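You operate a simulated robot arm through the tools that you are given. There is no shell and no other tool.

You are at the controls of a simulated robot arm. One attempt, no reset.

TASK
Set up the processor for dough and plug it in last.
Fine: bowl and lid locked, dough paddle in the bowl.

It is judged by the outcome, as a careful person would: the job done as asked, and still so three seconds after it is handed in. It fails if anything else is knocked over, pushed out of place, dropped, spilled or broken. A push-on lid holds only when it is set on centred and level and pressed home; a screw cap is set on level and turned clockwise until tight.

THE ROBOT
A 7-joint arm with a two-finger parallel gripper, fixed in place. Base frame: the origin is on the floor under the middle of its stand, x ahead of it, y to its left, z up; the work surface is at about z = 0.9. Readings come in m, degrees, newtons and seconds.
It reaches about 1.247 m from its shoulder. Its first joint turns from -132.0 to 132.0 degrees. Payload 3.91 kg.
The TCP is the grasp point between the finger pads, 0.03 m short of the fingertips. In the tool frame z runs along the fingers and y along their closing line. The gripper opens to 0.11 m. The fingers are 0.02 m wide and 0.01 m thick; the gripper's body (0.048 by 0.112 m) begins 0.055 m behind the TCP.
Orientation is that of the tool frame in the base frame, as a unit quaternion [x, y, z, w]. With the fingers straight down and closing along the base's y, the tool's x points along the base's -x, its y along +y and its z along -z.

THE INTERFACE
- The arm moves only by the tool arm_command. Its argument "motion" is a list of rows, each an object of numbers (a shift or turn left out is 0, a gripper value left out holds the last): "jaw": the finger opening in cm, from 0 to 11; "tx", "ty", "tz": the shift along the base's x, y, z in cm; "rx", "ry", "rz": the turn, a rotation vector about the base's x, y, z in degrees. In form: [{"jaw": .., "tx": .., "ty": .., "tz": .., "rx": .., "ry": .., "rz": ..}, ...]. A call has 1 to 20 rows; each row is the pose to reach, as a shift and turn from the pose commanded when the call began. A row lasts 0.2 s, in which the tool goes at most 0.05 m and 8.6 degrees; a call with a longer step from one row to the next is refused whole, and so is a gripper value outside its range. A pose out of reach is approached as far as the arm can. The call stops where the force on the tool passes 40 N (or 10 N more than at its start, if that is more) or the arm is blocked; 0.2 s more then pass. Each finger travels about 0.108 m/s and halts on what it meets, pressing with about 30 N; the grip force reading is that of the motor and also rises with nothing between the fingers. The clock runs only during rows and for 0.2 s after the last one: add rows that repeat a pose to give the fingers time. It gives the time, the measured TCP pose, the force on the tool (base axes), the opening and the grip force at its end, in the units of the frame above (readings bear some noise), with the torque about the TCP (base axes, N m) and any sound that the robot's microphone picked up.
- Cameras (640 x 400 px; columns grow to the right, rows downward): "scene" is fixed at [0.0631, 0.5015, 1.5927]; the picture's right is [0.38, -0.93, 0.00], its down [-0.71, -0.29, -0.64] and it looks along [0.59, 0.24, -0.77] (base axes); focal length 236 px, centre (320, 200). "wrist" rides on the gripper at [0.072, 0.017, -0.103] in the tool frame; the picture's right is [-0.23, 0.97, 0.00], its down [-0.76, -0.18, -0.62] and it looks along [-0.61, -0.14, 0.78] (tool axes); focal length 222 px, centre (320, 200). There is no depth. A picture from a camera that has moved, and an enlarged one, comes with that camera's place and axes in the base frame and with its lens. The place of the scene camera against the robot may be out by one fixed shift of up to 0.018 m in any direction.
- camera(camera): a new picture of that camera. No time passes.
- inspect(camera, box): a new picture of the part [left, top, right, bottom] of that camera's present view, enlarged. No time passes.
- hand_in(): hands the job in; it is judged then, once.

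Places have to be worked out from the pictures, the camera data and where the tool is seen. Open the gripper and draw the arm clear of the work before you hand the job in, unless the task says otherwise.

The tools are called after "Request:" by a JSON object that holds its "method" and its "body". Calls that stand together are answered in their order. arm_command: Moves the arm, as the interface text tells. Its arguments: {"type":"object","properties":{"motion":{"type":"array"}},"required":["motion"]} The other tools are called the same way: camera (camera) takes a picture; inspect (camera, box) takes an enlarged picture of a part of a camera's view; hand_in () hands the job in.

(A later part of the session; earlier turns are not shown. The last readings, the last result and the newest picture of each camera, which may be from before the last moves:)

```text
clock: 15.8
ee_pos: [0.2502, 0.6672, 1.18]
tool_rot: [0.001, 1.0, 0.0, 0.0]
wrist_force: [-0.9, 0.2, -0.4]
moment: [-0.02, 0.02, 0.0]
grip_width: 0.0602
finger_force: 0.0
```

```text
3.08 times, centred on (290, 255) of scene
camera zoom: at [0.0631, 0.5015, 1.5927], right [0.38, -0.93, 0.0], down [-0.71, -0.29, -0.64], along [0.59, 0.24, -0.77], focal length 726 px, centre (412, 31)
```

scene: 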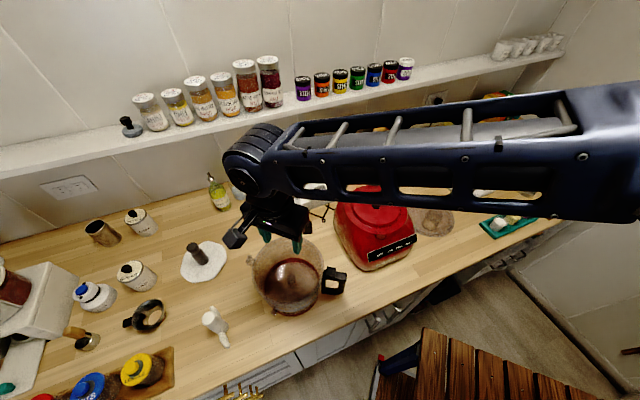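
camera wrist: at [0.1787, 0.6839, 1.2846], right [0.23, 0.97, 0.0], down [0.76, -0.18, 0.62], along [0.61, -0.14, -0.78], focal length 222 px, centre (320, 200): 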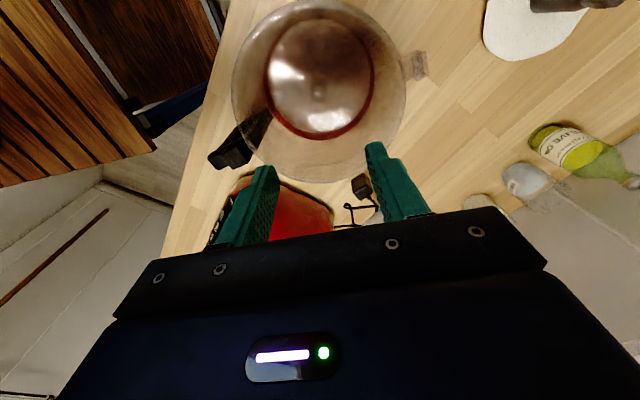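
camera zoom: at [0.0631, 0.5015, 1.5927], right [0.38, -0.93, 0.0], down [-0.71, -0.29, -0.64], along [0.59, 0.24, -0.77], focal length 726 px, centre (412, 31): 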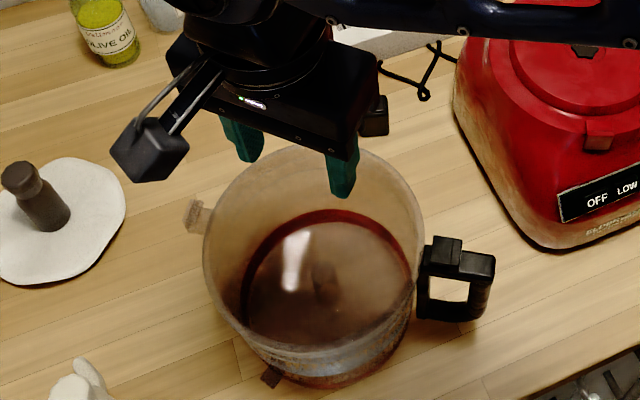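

Both views now put the shaft at (0.252, 0.667) with its top at z ≈ 0.972. I'll descend to TCP z ≈ 0.975, which keeps the camera housing above the rim, and then close on the shaft.

Request:
{"method": "arm_command", "body": {"motion": [{"tx": 0.2, "tz": -4}, {"tx": 0.2, "tz": -8}, {"tx": 0.2, "tz": -12}, {"tx": 0.2, "tz": -15}, {"tx": 0.2, "tz": -17}, {"tx": 0.2, "tz": -18.5}, {"tx": 0.2, "tz": -19.5}, {"tx": 0.2, "tz": -20.5}, {"tx": 0.2, "tz": -20.5}]}}

Request:
{"method": "inspect", "body": {"camera": "scene", "box": [220, 190, 360, 320]}}

Request:
{"method": "camera", "body": {"camera": "wrist"}}

```text
clock: 17.8
ee_pos: [0.2527, 0.6676, 0.9743]
tool_rot: [0.0, 1.0, -0.001, 0.0]
wrist_force: [0.5, -0.1, -0.9]
moment: [0.02, 0.01, 0.0]
grip_width: 0.06
finger_force: 0.1
```

```text
3.08 times, centred on (290, 255) of scene
camera zoom: at [0.0631, 0.5015, 1.5927], right [0.38, -0.93, 0.0], down [-0.71, -0.29, -0.64], along [0.59, 0.24, -0.77], focal length 726 px, centre (412, 31)
```

zoom: 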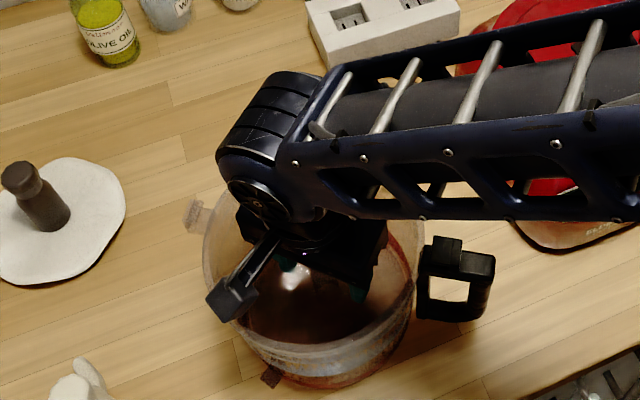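

```text
taken
camera wrist: at [0.1816, 0.6851, 1.0779], right [0.23, 0.97, 0.0], down [0.76, -0.18, 0.62], along [0.61, -0.14, -0.78], focal length 222 px, centre (320, 200)
```

wrist: 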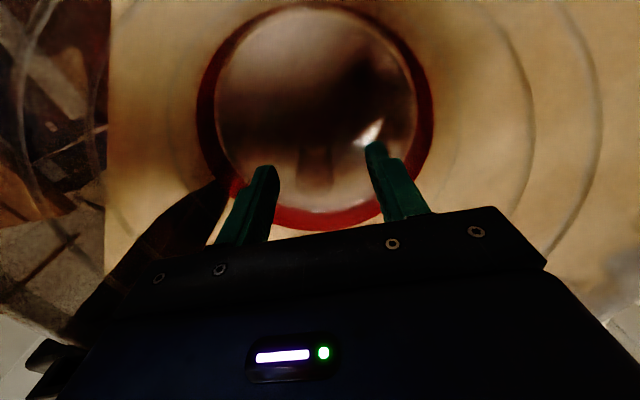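

There's no contact and the shaft sits between the fingers. Closing on it now.

Request:
{"method": "arm_command", "body": {"motion": [{"jaw": 3}, {"jaw": 1}, {"jaw": 0}, {"jaw": 0}, {"jaw": 0}]}}

Request:
{"method": "inspect", "body": {"camera": "wrist", "box": [200, 80, 440, 250]}}

```text
clock: 19.0
ee_pos: [0.2525, 0.6673, 0.9742]
tool_rot: [0.0, 1.0, 0.0, 0.0]
wrist_force: [0.6, -0.5, -0.4]
moment: [-0.01, 0.0, -0.01]
grip_width: 0.0216
finger_force: 30.1
```

```text
2.35 times, centred on (320, 165) of wrist
camera zoom: at [0.1815, 0.6851, 1.0779], right [0.23, 0.97, 0.0], down [0.76, -0.18, 0.62], along [0.61, -0.14, -0.78], focal length 523 px, centre (320, 282)
```

zoom: 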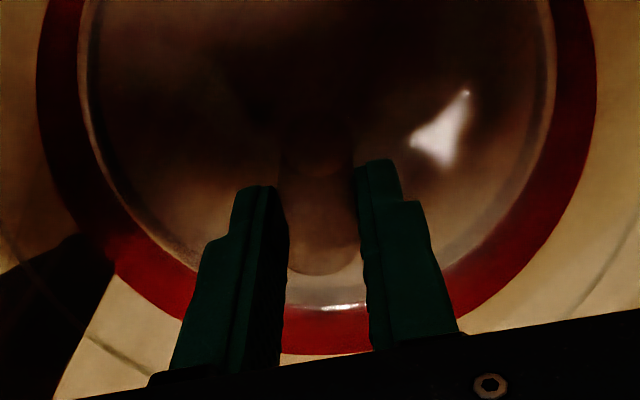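

The jaw stopped at 21.6 mm, matching the shaft. Doing a small test lift while watching the force.

Request:
{"method": "arm_command", "body": {"motion": [{"tz": 0.5}, {"tz": 1}, {"tz": 1.5}, {"tz": 2}, {"tz": 2}]}}

Request:
{"method": "camera", "body": {"camera": "scene"}}

Request:
{"method": "inspect", "body": {"camera": "scene", "box": [220, 200, 360, 330]}}

```text
clock: 20.2
ee_pos: [0.2517, 0.6674, 0.9943]
tool_rot: [0.0, 1.0, 0.0, -0.001]
wrist_force: [-0.1, 0.0, -6.2]
moment: [0.11, 0.0, 0.01]
grip_width: 0.0213
finger_force: 30.0
```

```text
taken
```

scene: 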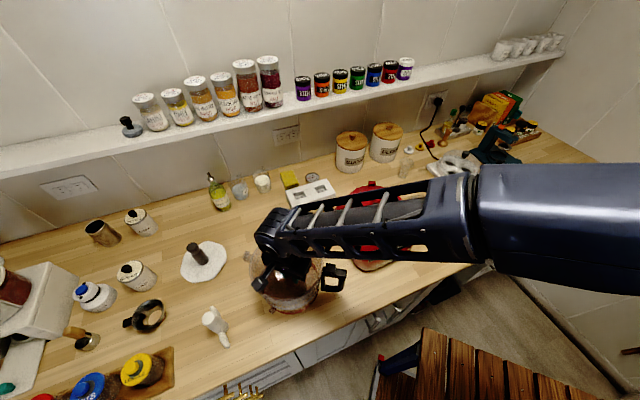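

```text
3.08 times, centred on (290, 265) of scene
camera zoom: at [0.0631, 0.5015, 1.5927], right [0.38, -0.93, 0.0], down [-0.71, -0.29, -0.64], along [0.59, 0.24, -0.77], focal length 726 px, centre (412, 0)
```

zoom: 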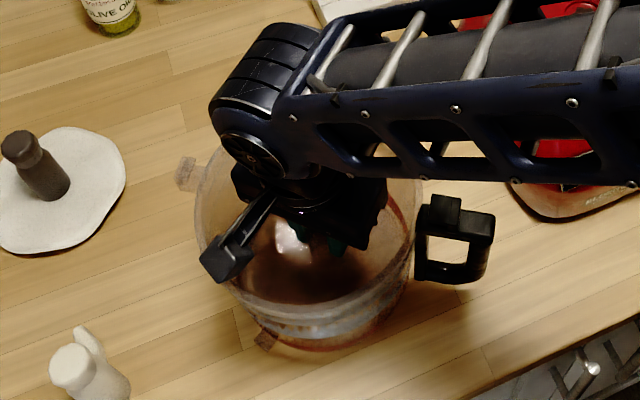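

The bowl is up at about 6 N with very little moment, so the grip is good. I'll raise it so the bowl floor clears the base, then carry it to above the drive hub at (0.5135, 0.5098).

Request:
{"method": "arm_command", "body": {"motion": [{"tz": 3}, {"tz": 6}, {"tz": 9}, {"tz": 12}, {"tz": 15}, {"tz": 18}, {"tz": 20.5}, {"tx": 2.5, "ty": -1.5, "tz": 20.5}, {"tx": 5, "ty": -3, "tz": 20.5}, {"tx": 8, "ty": -4.8, "tz": 20.5}, {"tx": 11, "ty": -6.6, "tz": 20.5}, {"tx": 14, "ty": -8.4, "tz": 20.5}, {"tx": 17, "ty": -10.2, "tz": 20.5}, {"tx": 20, "ty": -12, "tz": 20.5}, {"tx": 22.5, "ty": -13.5, "tz": 20.5}, {"tx": 24.5, "ty": -14.7, "tz": 20.5}, {"tx": 26.1, "ty": -15.7, "tz": 20.5}, {"tx": 26.1, "ty": -15.7, "tz": 20.5}, {"tx": 26.1, "ty": -15.7, "tz": 20.5}]}}

Request:
{"method": "camera", "body": {"camera": "scene"}}

Request:
{"method": "camera", "body": {"camera": "wrist"}}

```text
clock: 24.2
ee_pos: [0.5123, 0.5104, 1.1987]
tool_rot: [0.0, 1.0, 0.001, 0.0]
wrist_force: [0.6, 0.6, -5.2]
moment: [0.1, 0.0, -0.01]
grip_width: 0.0211
finger_force: 30.3
```

```text
taken
```

scene: 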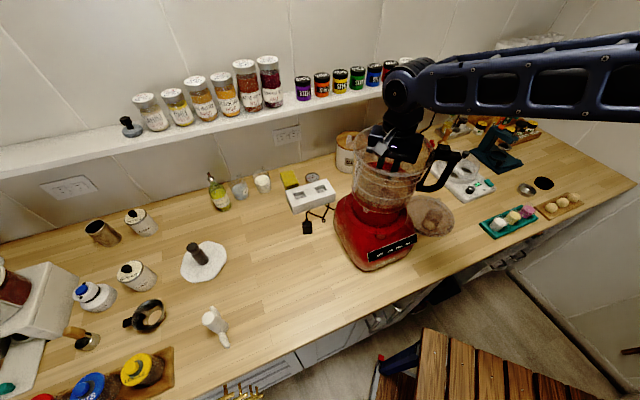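

```text
taken
camera wrist: at [0.4413, 0.5272, 1.3029], right [0.23, 0.97, 0.0], down [0.76, -0.18, 0.62], along [0.61, -0.14, -0.78], focal length 222 px, centre (320, 200)
```

wrist: 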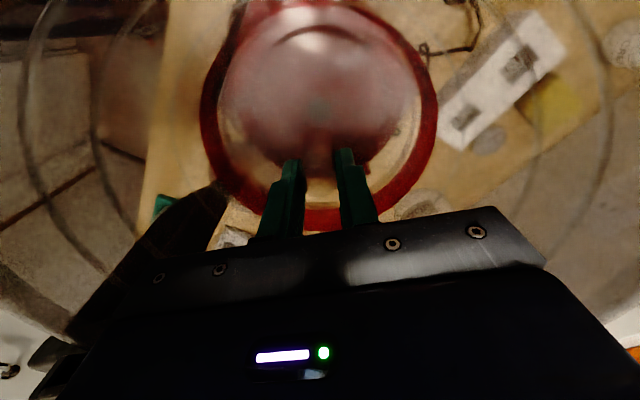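

The bowl is over the base. I'm checking alignment in zoomed views before lowering.

Request:
{"method": "inspect", "body": {"camera": "scene", "box": [320, 110, 480, 280]}}

Request:
{"method": "inspect", "body": {"camera": "wrist", "box": [190, 0, 450, 240]}}

```text
2.35 times, centred on (400, 195) of scene
camera zoom: at [0.0631, 0.5015, 1.5927], right [0.38, -0.93, 0.0], down [-0.71, -0.29, -0.64], along [0.59, 0.24, -0.77], focal length 555 px, centre (132, 212)
```

zoom: 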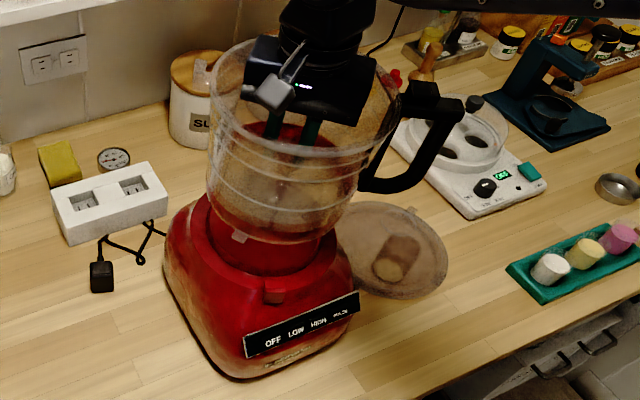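

```text
1.67 times, centred on (320, 120) of wrist
camera zoom: at [0.4413, 0.5272, 1.3029], right [0.23, 0.97, 0.0], down [0.76, -0.18, 0.62], along [0.61, -0.14, -0.78], focal length 370 px, centre (320, 333)
```

zoom: 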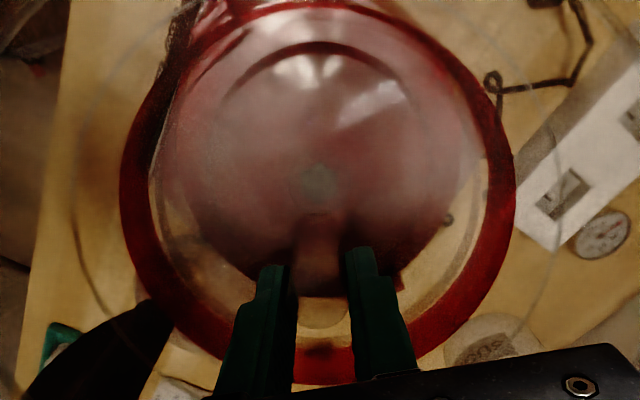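

Through the clear floor the drive star appears right under the bowl's axis. I'll lower in stages with a 1 mm x correction, watching the force.

Request:
{"method": "arm_command", "body": {"motion": [{"tx": 0.1, "ty": -0.05, "tz": -1}, {"tx": 0.1, "ty": -0.05, "tz": -2}, {"tx": 0.1, "ty": -0.05, "tz": -3}, {"tx": 0.1, "ty": -0.05, "tz": -4}, {"tx": 0.1, "ty": -0.05, "tz": -5}, {"tx": 0.1, "ty": -0.05, "tz": -5}]}}

Request:
{"method": "inspect", "body": {"camera": "scene", "box": [320, 130, 480, 280]}}

Request:
{"method": "inspect", "body": {"camera": "wrist", "box": [190, 0, 450, 240]}}

```text
clock: 25.6
ee_pos: [0.5153, 0.509, 1.1478]
tool_rot: [0.0, 1.0, 0.0, 0.001]
wrist_force: [1.1, 0.1, -5.2]
moment: [0.08, 0.02, -0.02]
grip_width: 0.0215
finger_force: 30.1
```

```text
2.67 times, centred on (400, 205) of scene
camera zoom: at [0.0631, 0.5015, 1.5927], right [0.38, -0.93, 0.0], down [-0.71, -0.29, -0.64], along [0.59, 0.24, -0.77], focal length 629 px, centre (107, 187)
```

zoom: 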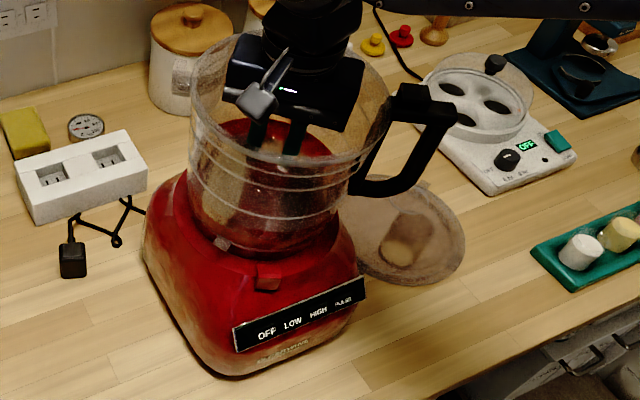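

```text
1.67 times, centred on (320, 120) of wrist
camera zoom: at [0.4434, 0.5271, 1.2529], right [0.23, 0.97, 0.0], down [0.76, -0.18, 0.62], along [0.61, -0.14, -0.78], focal length 370 px, centre (320, 333)
```

zoom: 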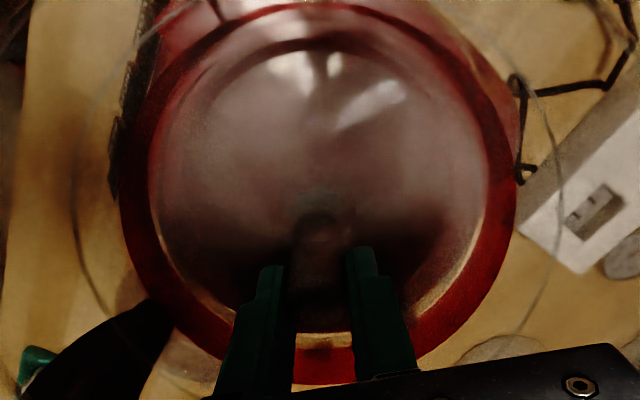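

The lug on the bowl is visible just clockwise of the front lip, as planned. Continuing down in small steps.

Request:
{"method": "arm_command", "body": {"motion": [{"tz": -0.3}, {"tz": -0.6}, {"tz": -0.9}, {"tz": -1.2}, {"tz": -1.2}]}}

Request:
{"method": "arm_command", "body": {"motion": [{"tz": -0.2}, {"tz": -0.4}, {"tz": -0.6}, {"tz": -0.6}]}}

```text
clock: 26.8
ee_pos: [0.5143, 0.5103, 1.1362]
tool_rot: [0.001, 1.0, 0.0, 0.0]
wrist_force: [-1.3, -0.3, -5.9]
moment: [0.08, 0.03, 0.0]
grip_width: 0.0211
finger_force: 30.0
```

```text
clock: 27.8
ee_pos: [0.5145, 0.5098, 1.1308]
tool_rot: [0.0, 1.0, 0.0, 0.001]
wrist_force: [-0.5, 0.0, -6.1]
moment: [0.09, 0.01, -0.01]
grip_width: 0.0212
finger_force: 29.6
```

The bowl floor is now at about z 1.056 with no contact yet. I'll keep lowering by millimetres.

Request:
{"method": "arm_command", "body": {"motion": [{"tz": -0.2}, {"tz": -0.4}, {"tz": -0.6}, {"tz": -0.6}]}}

Request:
{"method": "inspect", "body": {"camera": "scene", "box": [340, 190, 430, 260]}}

```text
clock: 28.8
ee_pos: [0.5137, 0.5098, 1.1241]
tool_rot: [0.0, 1.0, -0.001, 0.0]
wrist_force: [-0.1, 0.0, -6.1]
moment: [0.08, 0.02, -0.01]
grip_width: 0.0214
finger_force: 31.0
```

```text
5.71 times, centred on (385, 225) of scene
camera zoom: at [0.0631, 0.5015, 1.5927], right [0.38, -0.93, 0.0], down [-0.71, -0.29, -0.64], along [0.59, 0.24, -0.77], focal length 1348 px, centre (-51, 57)
```

zoom: 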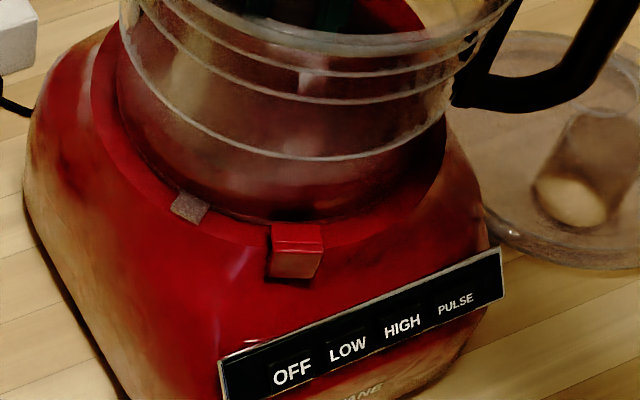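

The lug is almost at the flange next to the lip. Continuing down.

Request:
{"method": "arm_command", "body": {"motion": [{"tz": -0.15}, {"tz": -0.3}, {"tz": -0.45}, {"tz": -0.45}]}}

Request:
{"method": "arm_command", "body": {"motion": [{"tz": -0.15}, {"tz": -0.3}, {"tz": -0.3}]}}

```text
clock: 29.8
ee_pos: [0.5143, 0.5096, 1.1216]
tool_rot: [0.001, 1.0, 0.001, 0.0]
wrist_force: [2.1, 1.1, 24.4]
moment: [-0.15, 0.0, 0.14]
grip_width: 0.0215
finger_force: 29.9
```

```text
clock: 30.6
ee_pos: [0.5139, 0.5096, 1.1172]
tool_rot: [0.0, 1.0, -0.001, 0.0]
wrist_force: [-1.9, -0.2, 25.1]
moment: [-0.06, 0.16, 0.05]
grip_width: 0.0213
finger_force: 29.7
```

Contact came at TCP z ≈ 1.122 (bowl floor ≈ 1.047), and the fingers then slid slightly down the shaft. I'll check whether the bowl is level and seated.

Request:
{"method": "inspect", "body": {"camera": "scene", "box": [340, 190, 430, 260]}}

Request:
{"method": "inspect", "body": {"camera": "scene", "box": [320, 130, 480, 280]}}

Request:
{"method": "inspect", "body": {"camera": "wrist", "box": [190, 0, 450, 240]}}

```text
5.71 times, centred on (385, 225) of scene
camera zoom: at [0.0631, 0.5015, 1.5927], right [0.38, -0.93, 0.0], down [-0.71, -0.29, -0.64], along [0.59, 0.24, -0.77], focal length 1348 px, centre (-51, 57)
```

zoom: 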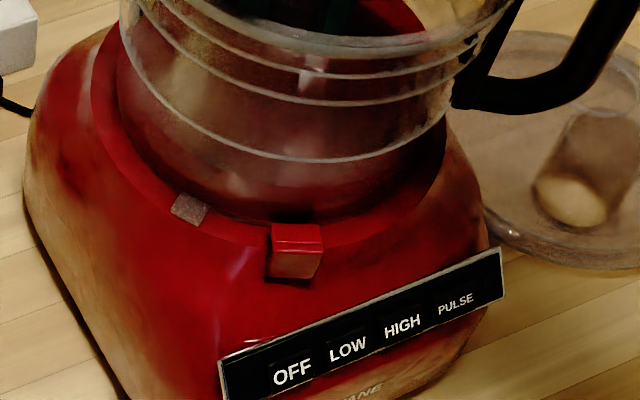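

```text
2.67 times, centred on (400, 205) of scene
camera zoom: at [0.0631, 0.5015, 1.5927], right [0.38, -0.93, 0.0], down [-0.71, -0.29, -0.64], along [0.59, 0.24, -0.77], focal length 629 px, centre (107, 187)
```

zoom: 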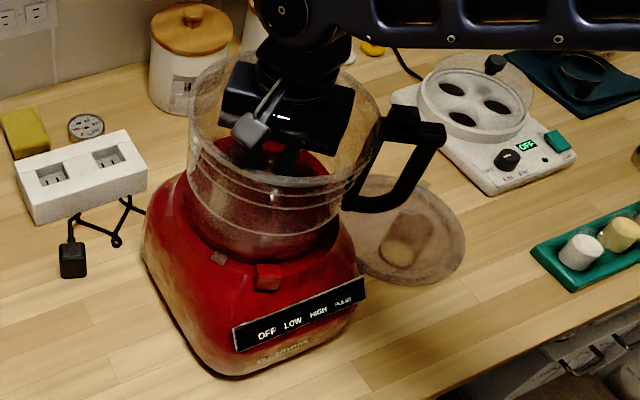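

```text
1.67 times, centred on (320, 120) of wrist
camera zoom: at [0.4427, 0.5263, 1.2218], right [0.23, 0.97, 0.0], down [0.76, -0.18, 0.62], along [0.61, -0.14, -0.78], focal length 370 px, centre (320, 333)
```

zoom: 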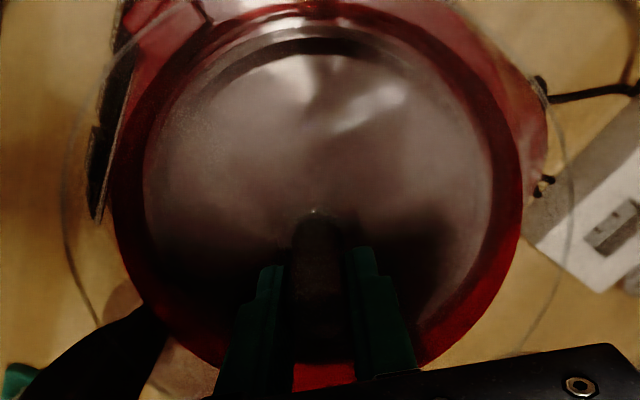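

The bowl sits level with its lug beside the lip slot. I'll ease the downward push slightly, then turn counter-clockwise 20° and look.

Request:
{"method": "arm_command", "body": {"motion": [{"tz": 0.3}, {"tz": 0.4}, {"tz": 0.4}]}}

Request:
{"method": "arm_command", "body": {"motion": [{"rz": 4}, {"rz": 8}, {"rz": 12}, {"rz": 16}, {"rz": 20}, {"rz": 20}]}}

Request:
{"method": "inspect", "body": {"camera": "scene", "box": [340, 190, 430, 260]}}

Request:
{"method": "inspect", "body": {"camera": "scene", "box": [320, 130, 480, 280]}}

```text
clock: 31.4
ee_pos: [0.514, 0.5108, 1.1214]
tool_rot: [0.0, 1.0, 0.001, 0.0]
wrist_force: [-0.1, 0.5, -5.8]
moment: [0.09, -0.05, -0.02]
grip_width: 0.0214
finger_force: 30.0
```

```text
clock: 32.8
ee_pos: [0.5144, 0.5094, 1.1221]
tool_rot: [-0.174, 0.985, 0.0, 0.0]
wrist_force: [0.0, 1.7, -6.0]
moment: [0.24, 0.06, -0.2]
grip_width: 0.0213
finger_force: 29.7
```

```text
5.71 times, centred on (385, 225) of scene
camera zoom: at [0.0631, 0.5015, 1.5927], right [0.38, -0.93, 0.0], down [-0.71, -0.29, -0.64], along [0.59, 0.24, -0.77], focal length 1348 px, centre (-51, 57)
```

zoom: 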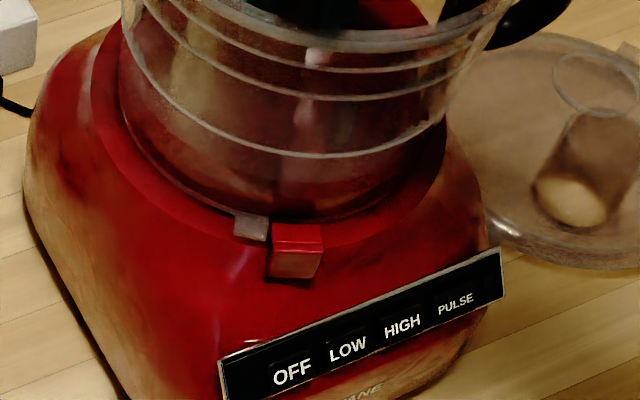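

```text
2.67 times, centred on (400, 205) of scene
camera zoom: at [0.0631, 0.5015, 1.5927], right [0.38, -0.93, 0.0], down [-0.71, -0.29, -0.64], along [0.59, 0.24, -0.77], focal length 629 px, centre (107, 187)
```

zoom: 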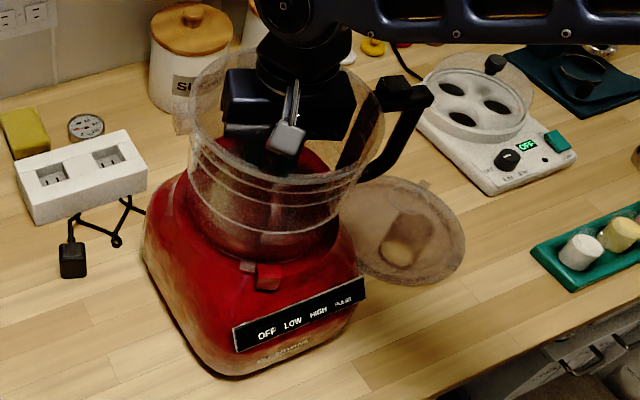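

The bowl's full weight is still on the gripper, so easing up lifted it about 4 mm and the lug is meeting the lip's end too high. I'll back off 8°, lower until it truly rests, then turn again.

Request:
{"method": "arm_command", "body": {"motion": [{"rz": -4}, {"rz": -8}, {"rz": -8, "tz": -0.15}, {"rz": -8, "tz": -0.3}, {"rz": -8, "tz": -0.4}, {"rz": -8, "tz": -0.4}]}}

Request:
{"method": "inspect", "body": {"camera": "scene", "box": [340, 190, 430, 260]}}

```text
clock: 34.2
ee_pos: [0.5154, 0.5096, 1.1182]
tool_rot: [-0.105, 0.994, 0.0, -0.001]
wrist_force: [-0.3, -1.1, -3.7]
moment: [-0.01, 0.09, 0.01]
grip_width: 0.0213
finger_force: 30.0
```

```text
5.71 times, centred on (385, 225) of scene
camera zoom: at [0.0631, 0.5015, 1.5927], right [0.38, -0.93, 0.0], down [-0.71, -0.29, -0.64], along [0.59, 0.24, -0.77], focal length 1348 px, centre (-51, 57)
```

zoom: 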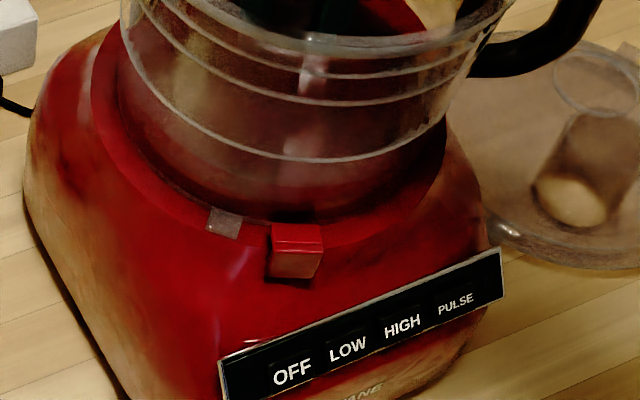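

It is just touching now, with the force starting to come off. I'll lower slightly more to seat it, then turn.

Request:
{"method": "arm_command", "body": {"motion": [{"tz": -0.1}, {"tz": -0.15}, {"tz": -0.15}]}}

```text
clock: 35.0
ee_pos: [0.5139, 0.5088, 1.119]
tool_rot: [-0.105, 0.994, 0.001, 0.0]
wrist_force: [-3.8, -1.3, 23.9]
moment: [-0.44, 0.0, 0.09]
grip_width: 0.0216
finger_force: 29.7
```

The bowl is firmly on its seat at 24 N down. I'll ease by about 0.7 mm to cut the load and turn counter-clockwise.

Request:
{"method": "arm_command", "body": {"motion": [{"tz": 0.07}, {"tz": 0.07, "rz": 4}, {"tz": 0.07, "rz": 8}, {"tz": 0.07, "rz": 12}, {"tz": 0.07, "rz": 12}]}}

Request:
{"method": "inspect", "body": {"camera": "scene", "box": [340, 190, 430, 260]}}

```text
clock: 36.2
ee_pos: [0.514, 0.5099, 1.1167]
tool_rot: [-0.209, 0.978, -0.001, -0.001]
wrist_force: [1.1, 0.8, -2.4]
moment: [0.35, 0.03, -0.08]
grip_width: 0.0218
finger_force: 30.2
```

```text
5.71 times, centred on (385, 225) of scene
camera zoom: at [0.0631, 0.5015, 1.5927], right [0.38, -0.93, 0.0], down [-0.71, -0.29, -0.64], along [0.59, 0.24, -0.77], focal length 1348 px, centre (-51, 57)
```

zoom: 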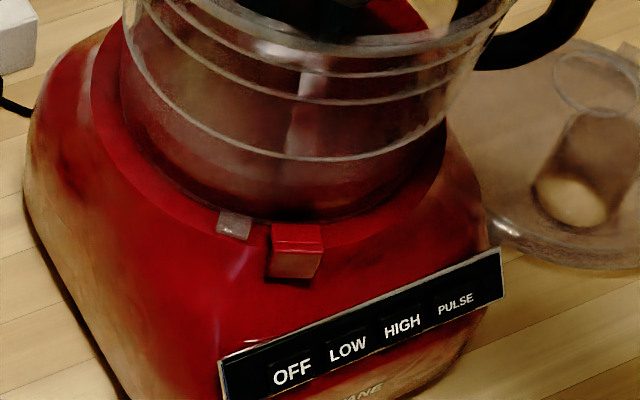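

The tool turned but the lug advanced only a little, and the bowl dropped a couple of millimetres, so the grip slipped as it settled. I'm checking level and position.

Request:
{"method": "inspect", "body": {"camera": "scene", "box": [320, 120, 480, 270]}}

Request:
{"method": "camera", "body": {"camera": "wrist"}}

Request:
{"method": "inspect", "body": {"camera": "wrist", "box": [150, 0, 450, 240]}}

```text
2.67 times, centred on (400, 195) of scene
camera zoom: at [0.0631, 0.5015, 1.5927], right [0.38, -0.93, 0.0], down [-0.71, -0.29, -0.64], along [0.59, 0.24, -0.77], focal length 629 px, centre (107, 213)
```

zoom: 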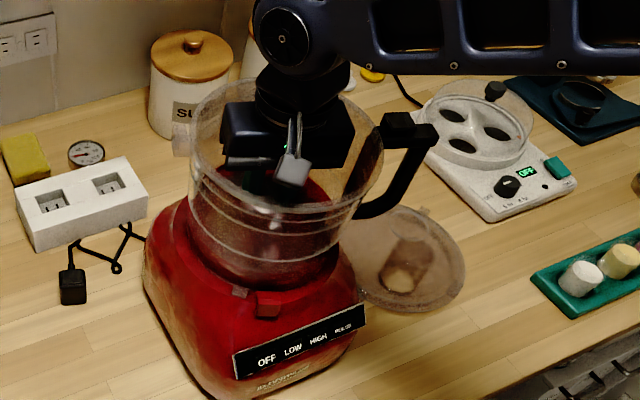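

```text
taken
camera wrist: at [0.4427, 0.4957, 1.2202], right [-0.19, 0.98, 0.0], down [0.77, 0.15, 0.62], along [0.61, 0.12, -0.78], focal length 222 px, centre (320, 200)
```

wrist: 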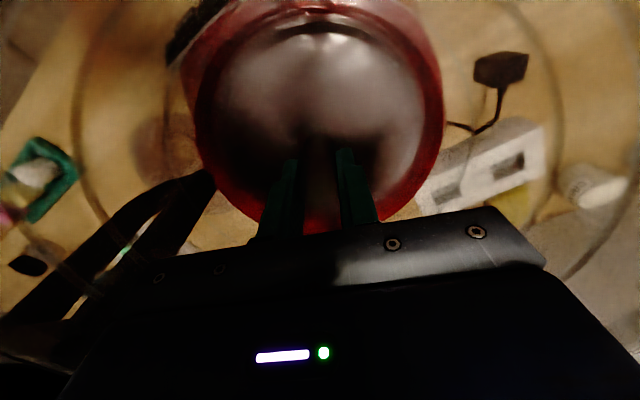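

```text
1.67 times, centred on (300, 120) of wrist
camera zoom: at [0.4427, 0.4957, 1.2202], right [-0.19, 0.98, 0.0], down [0.77, 0.15, 0.62], along [0.61, 0.12, -0.78], focal length 370 px, centre (353, 333)
```

zoom: 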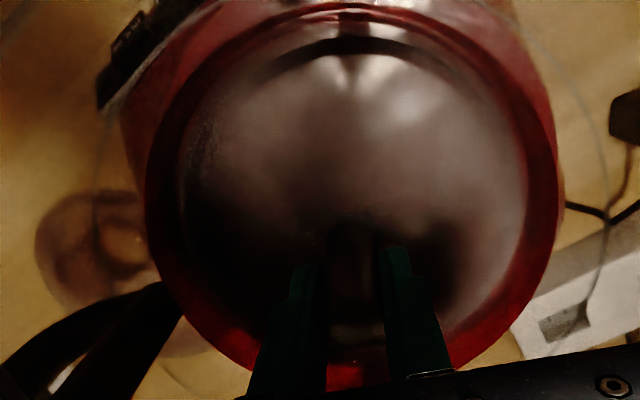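

From the handle, the bowl has turned about 13° of the needed 33.5°, so the lug isn't at the lip yet. I'll keep turning with this light vertical load.

Request:
{"method": "arm_command", "body": {"motion": [{"rz": 3}, {"rz": 6}, {"rz": 9}, {"rz": 12}, {"rz": 12}]}}

Request:
{"method": "inspect", "body": {"camera": "scene", "box": [340, 190, 430, 260]}}

Request:
{"method": "inspect", "body": {"camera": "scene", "box": [320, 120, 480, 270]}}

```text
clock: 37.4
ee_pos: [0.5148, 0.5106, 1.1172]
tool_rot: [-0.309, 0.951, 0.0, 0.0]
wrist_force: [-2.4, 1.7, -2.7]
moment: [0.17, -0.01, -0.2]
grip_width: 0.0214
finger_force: 30.2
```

```text
5.71 times, centred on (385, 225) of scene
camera zoom: at [0.0631, 0.5015, 1.5927], right [0.38, -0.93, 0.0], down [-0.71, -0.29, -0.64], along [0.59, 0.24, -0.77], focal length 1348 px, centre (-51, 57)
```

zoom: 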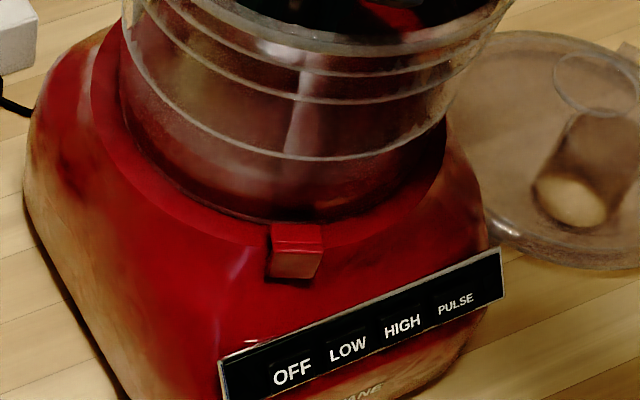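

```text
2.67 times, centred on (400, 195) of scene
camera zoom: at [0.0631, 0.5015, 1.5927], right [0.38, -0.93, 0.0], down [-0.71, -0.29, -0.64], along [0.59, 0.24, -0.77], focal length 629 px, centre (107, 213)
```

zoom: 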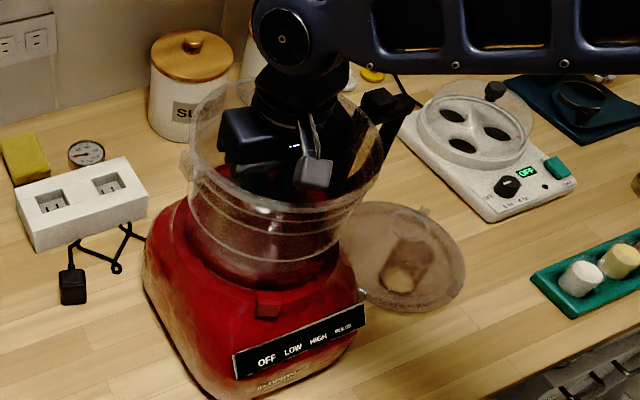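

The lug has slid under the lip and the handle now points to about -42°. I'll turn a few more degrees to confirm it is hard against the stop.

Request:
{"method": "arm_command", "body": {"motion": [{"rz": 3}, {"rz": 6}, {"rz": 6}]}}

Request:
{"method": "inspect", "body": {"camera": "scene", "box": [320, 120, 480, 270]}}

Request:
{"method": "inspect", "body": {"camera": "scene", "box": [340, 190, 430, 260]}}

```text
clock: 38.2
ee_pos: [0.5139, 0.5108, 1.1162]
tool_rot: [-0.36, 0.933, 0.0, 0.0]
wrist_force: [-2.6, 7.2, -4.3]
moment: [0.52, 0.18, 0.05]
grip_width: 0.0216
finger_force: 29.7
```

```text
2.67 times, centred on (400, 195) of scene
camera zoom: at [0.0631, 0.5015, 1.5927], right [0.38, -0.93, 0.0], down [-0.71, -0.29, -0.64], along [0.59, 0.24, -0.77], focal length 629 px, centre (107, 213)
```

zoom: 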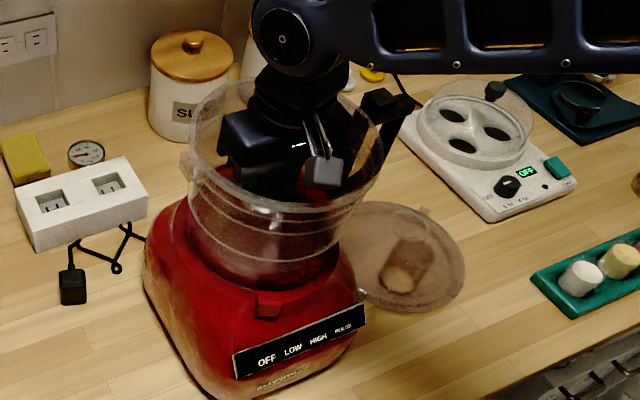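

```text
5.71 times, centred on (385, 225) of scene
camera zoom: at [0.0631, 0.5015, 1.5927], right [0.38, -0.93, 0.0], down [-0.71, -0.29, -0.64], along [0.59, 0.24, -0.77], focal length 1348 px, centre (-51, 57)
```

zoom: 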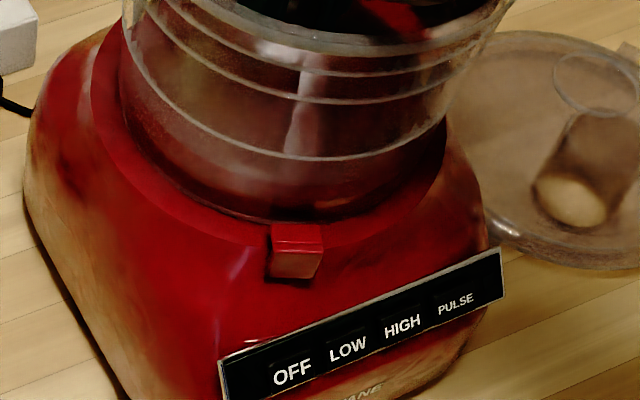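

The handle didn't move as the tool turned another 6°, so the bowl is hard against its stop. I'll open the gripper and lift straight out.

Request:
{"method": "arm_command", "body": {"motion": [{"jaw": 5}, {"jaw": 5}, {"jaw": 5}, {"tz": 2}, {"tz": 5}, {"tz": 9}, {"tz": 13}, {"tz": 17}, {"tz": 20}, {"tz": 20}]}}

Request:
{"method": "camera", "body": {"camera": "wrist"}}

Request:
{"method": "inspect", "body": {"camera": "scene", "box": [320, 120, 480, 270]}}

```text
clock: 40.4
ee_pos: [0.5151, 0.5113, 1.3185]
tool_rot: [-0.358, 0.934, 0.001, 0.0]
wrist_force: [-0.7, 0.1, 0.1]
moment: [0.01, 0.03, 0.01]
grip_width: 0.0502
finger_force: 0.0
```

```text
taken
camera wrist: at [0.4517, 0.4746, 1.4217], right [-0.48, 0.88, 0.0], down [0.69, 0.38, 0.62], along [0.55, 0.3, -0.78], focal length 222 px, centre (320, 200)
```

wrist: 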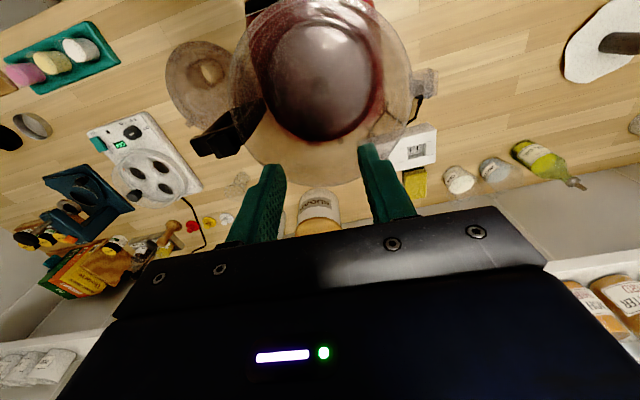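

```text
2.67 times, centred on (400, 195) of scene
camera zoom: at [0.0631, 0.5015, 1.5927], right [0.38, -0.93, 0.0], down [-0.71, -0.29, -0.64], along [0.59, 0.24, -0.77], focal length 629 px, centre (107, 213)
```

zoom: 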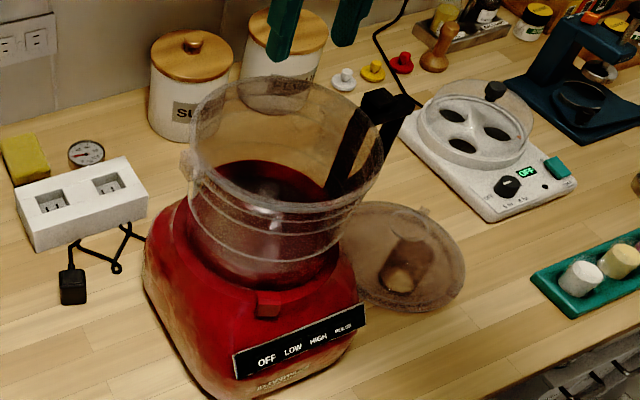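

The bowl stays seated and level with its handle to the right. I'm zooming in from above on the centre, rim bracket and handle block, to see the lid's locking direction.

Request:
{"method": "inspect", "body": {"camera": "wrist", "box": [220, 0, 440, 190]}}

Request:
{"method": "inspect", "body": {"camera": "wrist", "box": [180, 90, 270, 165]}}

Request:
{"method": "inspect", "body": {"camera": "wrist", "box": [400, 55, 450, 105]}}

Request:
{"method": "inspect", "body": {"camera": "wrist", "box": [290, 20, 370, 80]}}

Request:
{"method": "inspect", "body": {"camera": "scene", "box": [395, 135, 435, 175]}}

Request:
{"method": "inspect", "body": {"camera": "scene", "box": [345, 155, 385, 195]}}

```text
2.11 times, centred on (330, 95) of wrist
camera zoom: at [0.4517, 0.4746, 1.4217], right [-0.48, 0.88, 0.0], down [0.69, 0.38, 0.62], along [0.55, 0.3, -0.78], focal length 468 px, centre (299, 421)
```

zoom: 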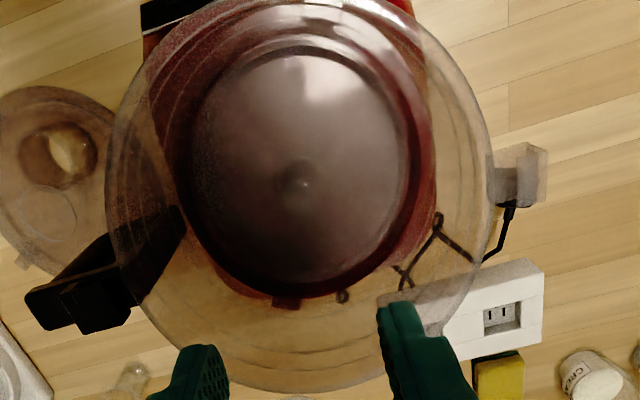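

```text
5.33 times, centred on (225, 128) of wrist
camera zoom: at [0.4517, 0.4746, 1.4217], right [-0.48, 0.88, 0.0], down [0.69, 0.38, 0.62], along [0.55, 0.3, -0.78], focal length 1185 px, centre (827, 587)
```

zoom: 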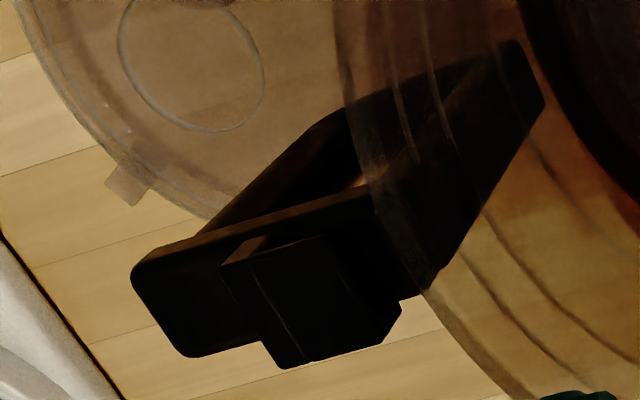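

```text
8.00 times, centred on (425, 80) of wrist
camera zoom: at [0.4517, 0.4746, 1.4217], right [-0.48, 0.88, 0.0], down [0.69, 0.38, 0.62], along [0.55, 0.3, -0.78], focal length 1777 px, centre (-520, 1160)
```

zoom: 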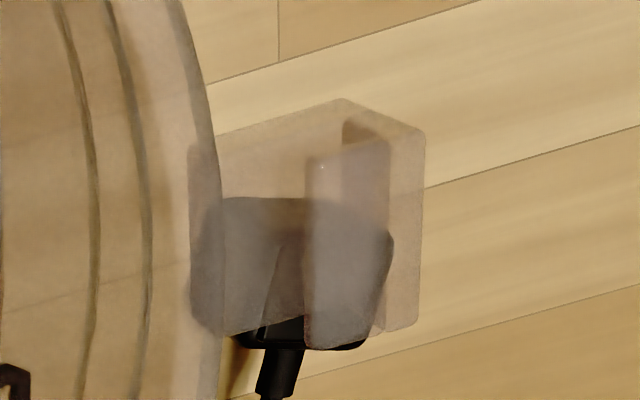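

```text
6.67 times, centred on (330, 50) of wrist
camera zoom: at [0.4517, 0.4746, 1.4217], right [-0.48, 0.88, 0.0], down [0.69, 0.38, 0.62], along [0.55, 0.3, -0.78], focal length 1481 px, centre (253, 1200)
```

zoom: 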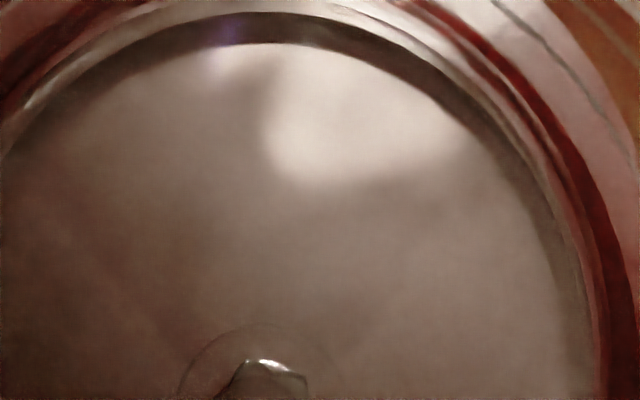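

```text
10.00 times, centred on (415, 155) of scene
camera zoom: at [0.0631, 0.5015, 1.5927], right [0.38, -0.93, 0.0], down [-0.71, -0.29, -0.64], along [0.59, 0.24, -0.77], focal length 2360 px, centre (-630, 650)
```

zoom: 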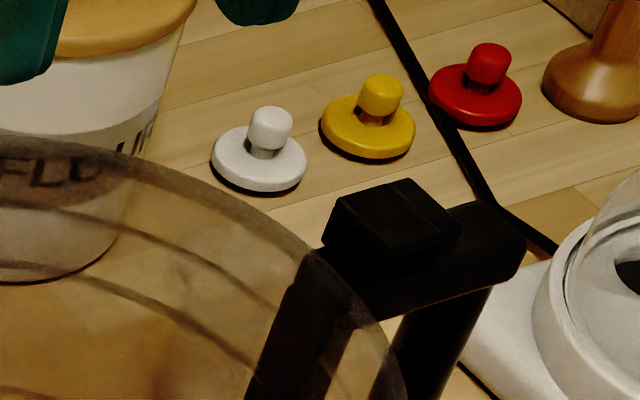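

```text
10.00 times, centred on (365, 175) of scene
camera zoom: at [0.0631, 0.5015, 1.5927], right [0.38, -0.93, 0.0], down [-0.71, -0.29, -0.64], along [0.59, 0.24, -0.77], focal length 2360 px, centre (-130, 450)
```

zoom: 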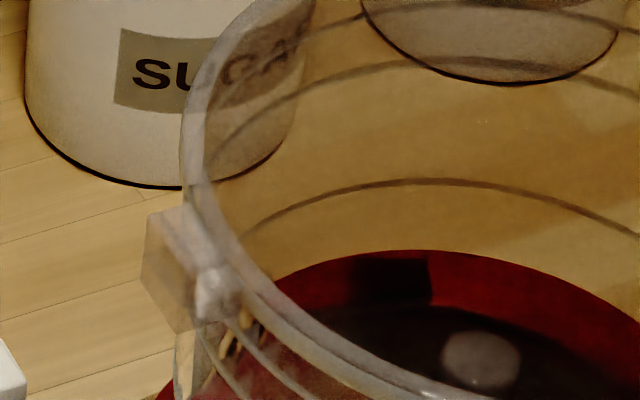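

The bowl is locked. The lid bracket also seems to have its stop at the counter-clockwise end; I'll verify that later. Now I'll go look at the paddle from above.

Request:
{"method": "arm_command", "body": {"motion": [{"tx": -2, "ty": 1.6, "tz": 0, "rz": -3.5}, {"tx": -5, "ty": 4, "tz": 0, "rz": -7}, {"tx": -8, "ty": 6.5, "tz": 0, "rz": -10.5}, {"tx": -11, "ty": 9, "tz": -1, "rz": -14}, {"tx": -14, "ty": 11.5, "tz": -2, "rz": -17.5}, {"tx": -17, "ty": 14, "tz": -3, "rz": -21}, {"tx": -20, "ty": 16.5, "tz": -4, "rz": -24.5}, {"tx": -23, "ty": 19, "tz": -6, "rz": -28}, {"tx": -26, "ty": 21.5, "tz": -8, "rz": -31.5}, {"tx": -29, "ty": 24, "tz": -10, "rz": -35}, {"tx": -32, "ty": 26.5, "tz": -12, "rz": -38.5}, {"tx": -34.5, "ty": 29, "tz": -14, "rz": -42}, {"tx": -34.5, "ty": 29, "tz": -14, "rz": -42}]}}

Request:
{"method": "camera", "body": {"camera": "wrist"}}

Request:
{"method": "inspect", "body": {"camera": "wrist", "box": [220, 0, 440, 150]}}

```text
clock: 43.2
ee_pos: [0.1689, 0.7989, 1.1769]
tool_rot: [0.0, 1.0, 0.001, 0.0]
wrist_force: [0.0, -0.3, 0.9]
moment: [0.03, 0.01, 0.0]
grip_width: 0.0499
finger_force: 0.1
```

```text
taken
camera wrist: at [0.0975, 0.8159, 1.2811], right [0.23, 0.97, 0.0], down [0.76, -0.18, 0.62], along [0.61, -0.14, -0.78], focal length 222 px, centre (320, 200)
```

wrist: 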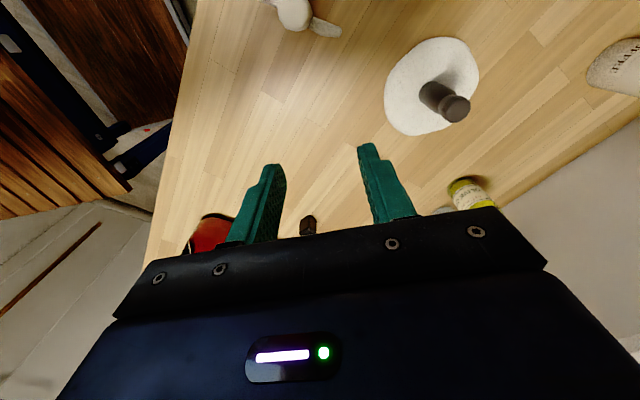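

```text
2.67 times, centred on (330, 75) of wrist
camera zoom: at [0.0975, 0.8159, 1.2811], right [0.23, 0.97, 0.0], down [0.76, -0.18, 0.62], along [0.61, -0.14, -0.78], focal length 592 px, centre (293, 533)
```

zoom: 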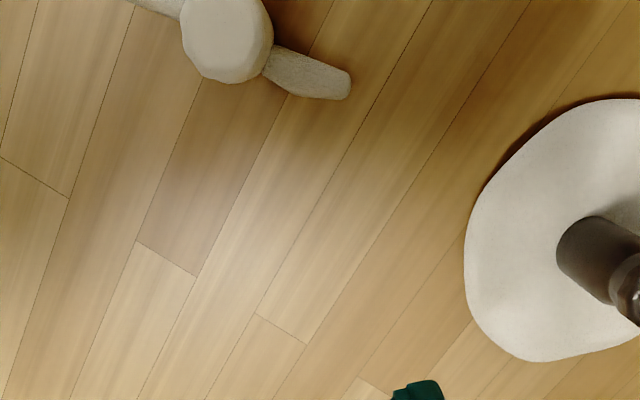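

The paddle is at the picture's top edge, near (0.086, 0.793). I'm shifting back to see it whole.

Request:
{"method": "arm_command", "body": {"motion": [{"tx": -2.5, "ty": -0.5, "tz": -0.5}, {"tx": -5, "ty": -1, "tz": -1}, {"tx": -7.5, "ty": -1.5, "tz": -1.5}, {"tx": -9, "ty": -2, "tz": -2}, {"tx": -9, "ty": -2, "tz": -2}]}}

Request:
{"method": "camera", "body": {"camera": "wrist"}}

Request:
{"method": "inspect", "body": {"camera": "wrist", "box": [220, 0, 400, 120]}}

Request:
{"method": "inspect", "body": {"camera": "scene", "box": [190, 290, 250, 360]}}

```text
clock: 44.4
ee_pos: [0.0793, 0.7805, 1.1559]
tool_rot: [0.0, 1.0, 0.0, 0.0]
wrist_force: [-0.5, 0.3, -0.1]
moment: [0.02, 0.03, -0.01]
grip_width: 0.05
finger_force: 0.1
```

```text
taken
camera wrist: at [0.008, 0.7957, 1.261], right [0.23, 0.97, 0.0], down [0.76, -0.18, 0.62], along [0.61, -0.14, -0.78], focal length 222 px, centre (320, 200)
```

wrist: 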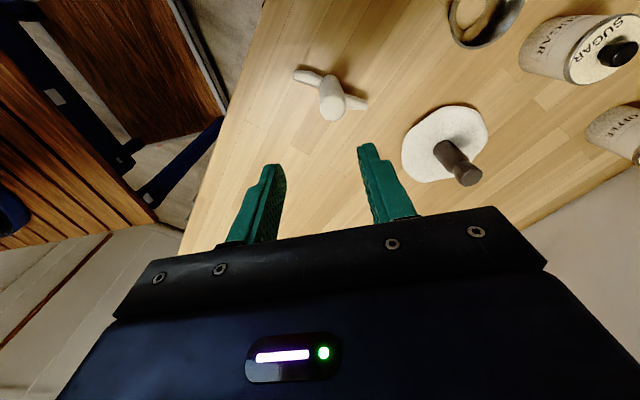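

```text
3.33 times, centred on (310, 60) of wrist
camera zoom: at [0.008, 0.7957, 1.261], right [0.23, 0.97, 0.0], down [0.76, -0.18, 0.62], along [0.61, -0.14, -0.78], focal length 740 px, centre (353, 667)
```

zoom: 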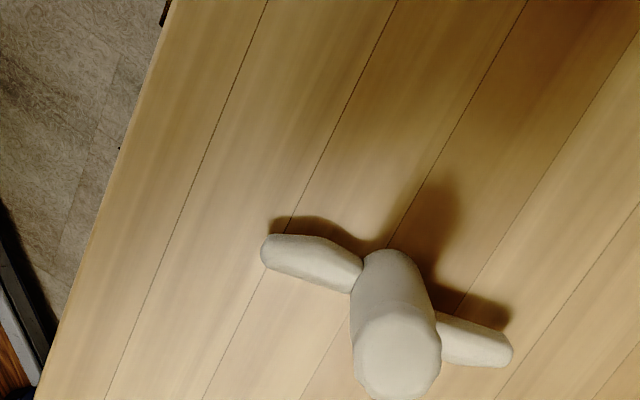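

```text
5.71 times, centred on (220, 325) of scene
camera zoom: at [0.0631, 0.5015, 1.5927], right [0.38, -0.93, 0.0], down [-0.71, -0.29, -0.64], along [0.59, 0.24, -0.77], focal length 1348 px, centre (891, -514)
```

zoom: 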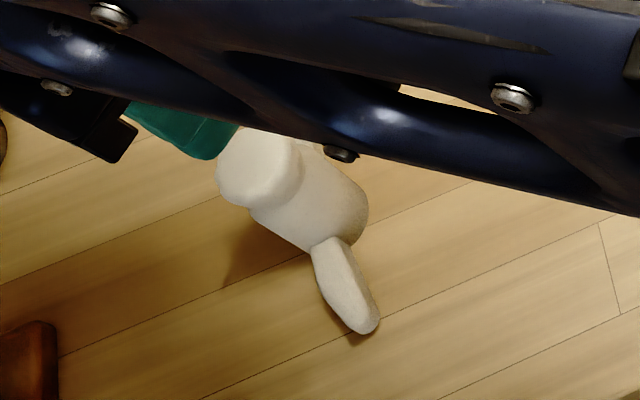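

The paddle hub stands at (0.0866, 0.7945), about 3 cm wide with its top at z ≈ 0.991 and its arms low. I'll go over it and descend to TCP z ≈ 0.972.

Request:
{"method": "arm_command", "body": {"motion": [{"jaw": 6.5, "tx": 0.7, "ty": 1.4, "tz": -2}, {"tx": 0.7, "ty": 1.4, "tz": -5}, {"tx": 0.7, "ty": 1.4, "tz": -8}, {"tx": 0.7, "ty": 1.4, "tz": -11}, {"tx": 0.7, "ty": 1.4, "tz": -11}]}}

Request:
{"method": "camera", "body": {"camera": "wrist"}}

Request:
{"method": "inspect", "body": {"camera": "wrist", "box": [220, 60, 440, 220]}}

```text
clock: 45.6
ee_pos: [0.0873, 0.7953, 1.0428]
tool_rot: [0.0, 1.0, 0.0, 0.001]
wrist_force: [0.7, 0.3, 0.3]
moment: [-0.03, 0.0, 0.01]
grip_width: 0.0649
finger_force: 0.0
```

```text
taken
camera wrist: at [0.0161, 0.8116, 1.1474], right [0.23, 0.97, 0.0], down [0.76, -0.18, 0.62], along [0.61, -0.14, -0.78], focal length 222 px, centre (320, 200)
```

wrist: 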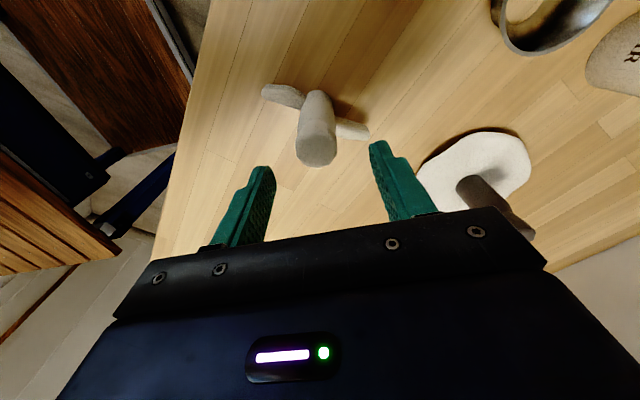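

```text
2.50 times, centred on (330, 140) of wrist
camera zoom: at [0.0161, 0.8116, 1.1474], right [0.23, 0.97, 0.0], down [0.76, -0.18, 0.62], along [0.61, -0.14, -0.78], focal length 555 px, centre (295, 350)
```

zoom: 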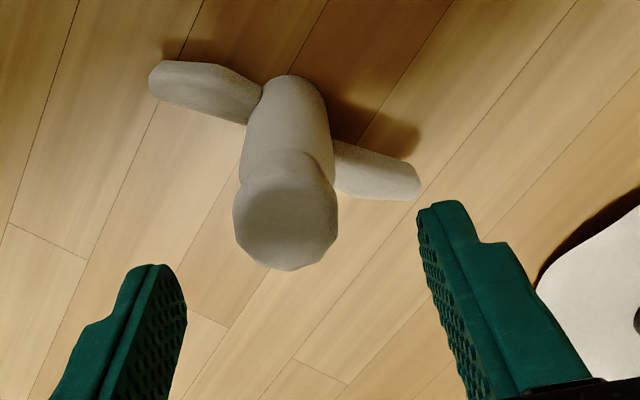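

The head top now reads about (0.088, 0.793). I'll correct by 1–2 mm, descend to z ≈ 0.972 and close.

Request:
{"method": "arm_command", "body": {"motion": [{"tx": 0.1, "ty": -0.2, "tz": -2.5}, {"tx": 0.1, "ty": -0.2, "tz": -5}, {"tx": 0.1, "ty": -0.2, "tz": -7.1}, {"tx": 0.1, "ty": -0.2, "tz": -7.1}, {"jaw": 4, "tx": 0.1, "ty": -0.2, "tz": -7.1}, {"jaw": 2, "tx": 0.1, "ty": -0.2, "tz": -7.1}, {"jaw": 0, "tx": 0.1, "ty": -0.2, "tz": -7.1}, {"jaw": 0, "tx": 0.1, "ty": -0.2, "tz": -7.1}, {"jaw": 0, "tx": 0.1, "ty": -0.2, "tz": -7.1}]}}

Request:
{"method": "inspect", "body": {"camera": "wrist", "box": [220, 60, 440, 240]}}

```text
clock: 47.6
ee_pos: [0.087, 0.7925, 0.9733]
tool_rot: [0.0, 1.0, 0.0, 0.0]
wrist_force: [-0.1, 0.7, 0.3]
moment: [-0.01, 0.01, -0.01]
grip_width: 0.0338
finger_force: 30.7
```

```text
2.22 times, centred on (330, 150) of wrist
camera zoom: at [0.0153, 0.8097, 1.0778], right [0.23, 0.97, 0.0], down [0.76, -0.18, 0.62], along [0.61, -0.14, -0.78], focal length 494 px, centre (298, 311)
```

zoom: 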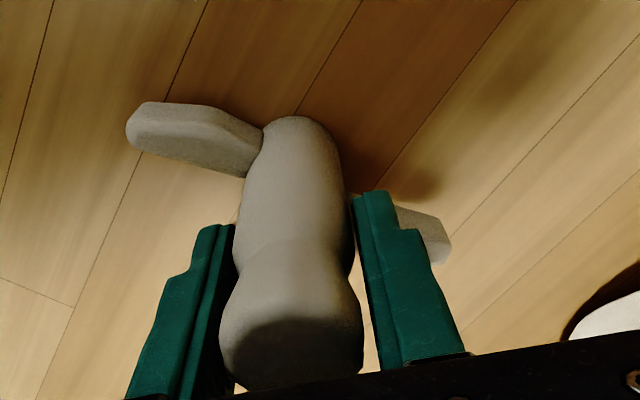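

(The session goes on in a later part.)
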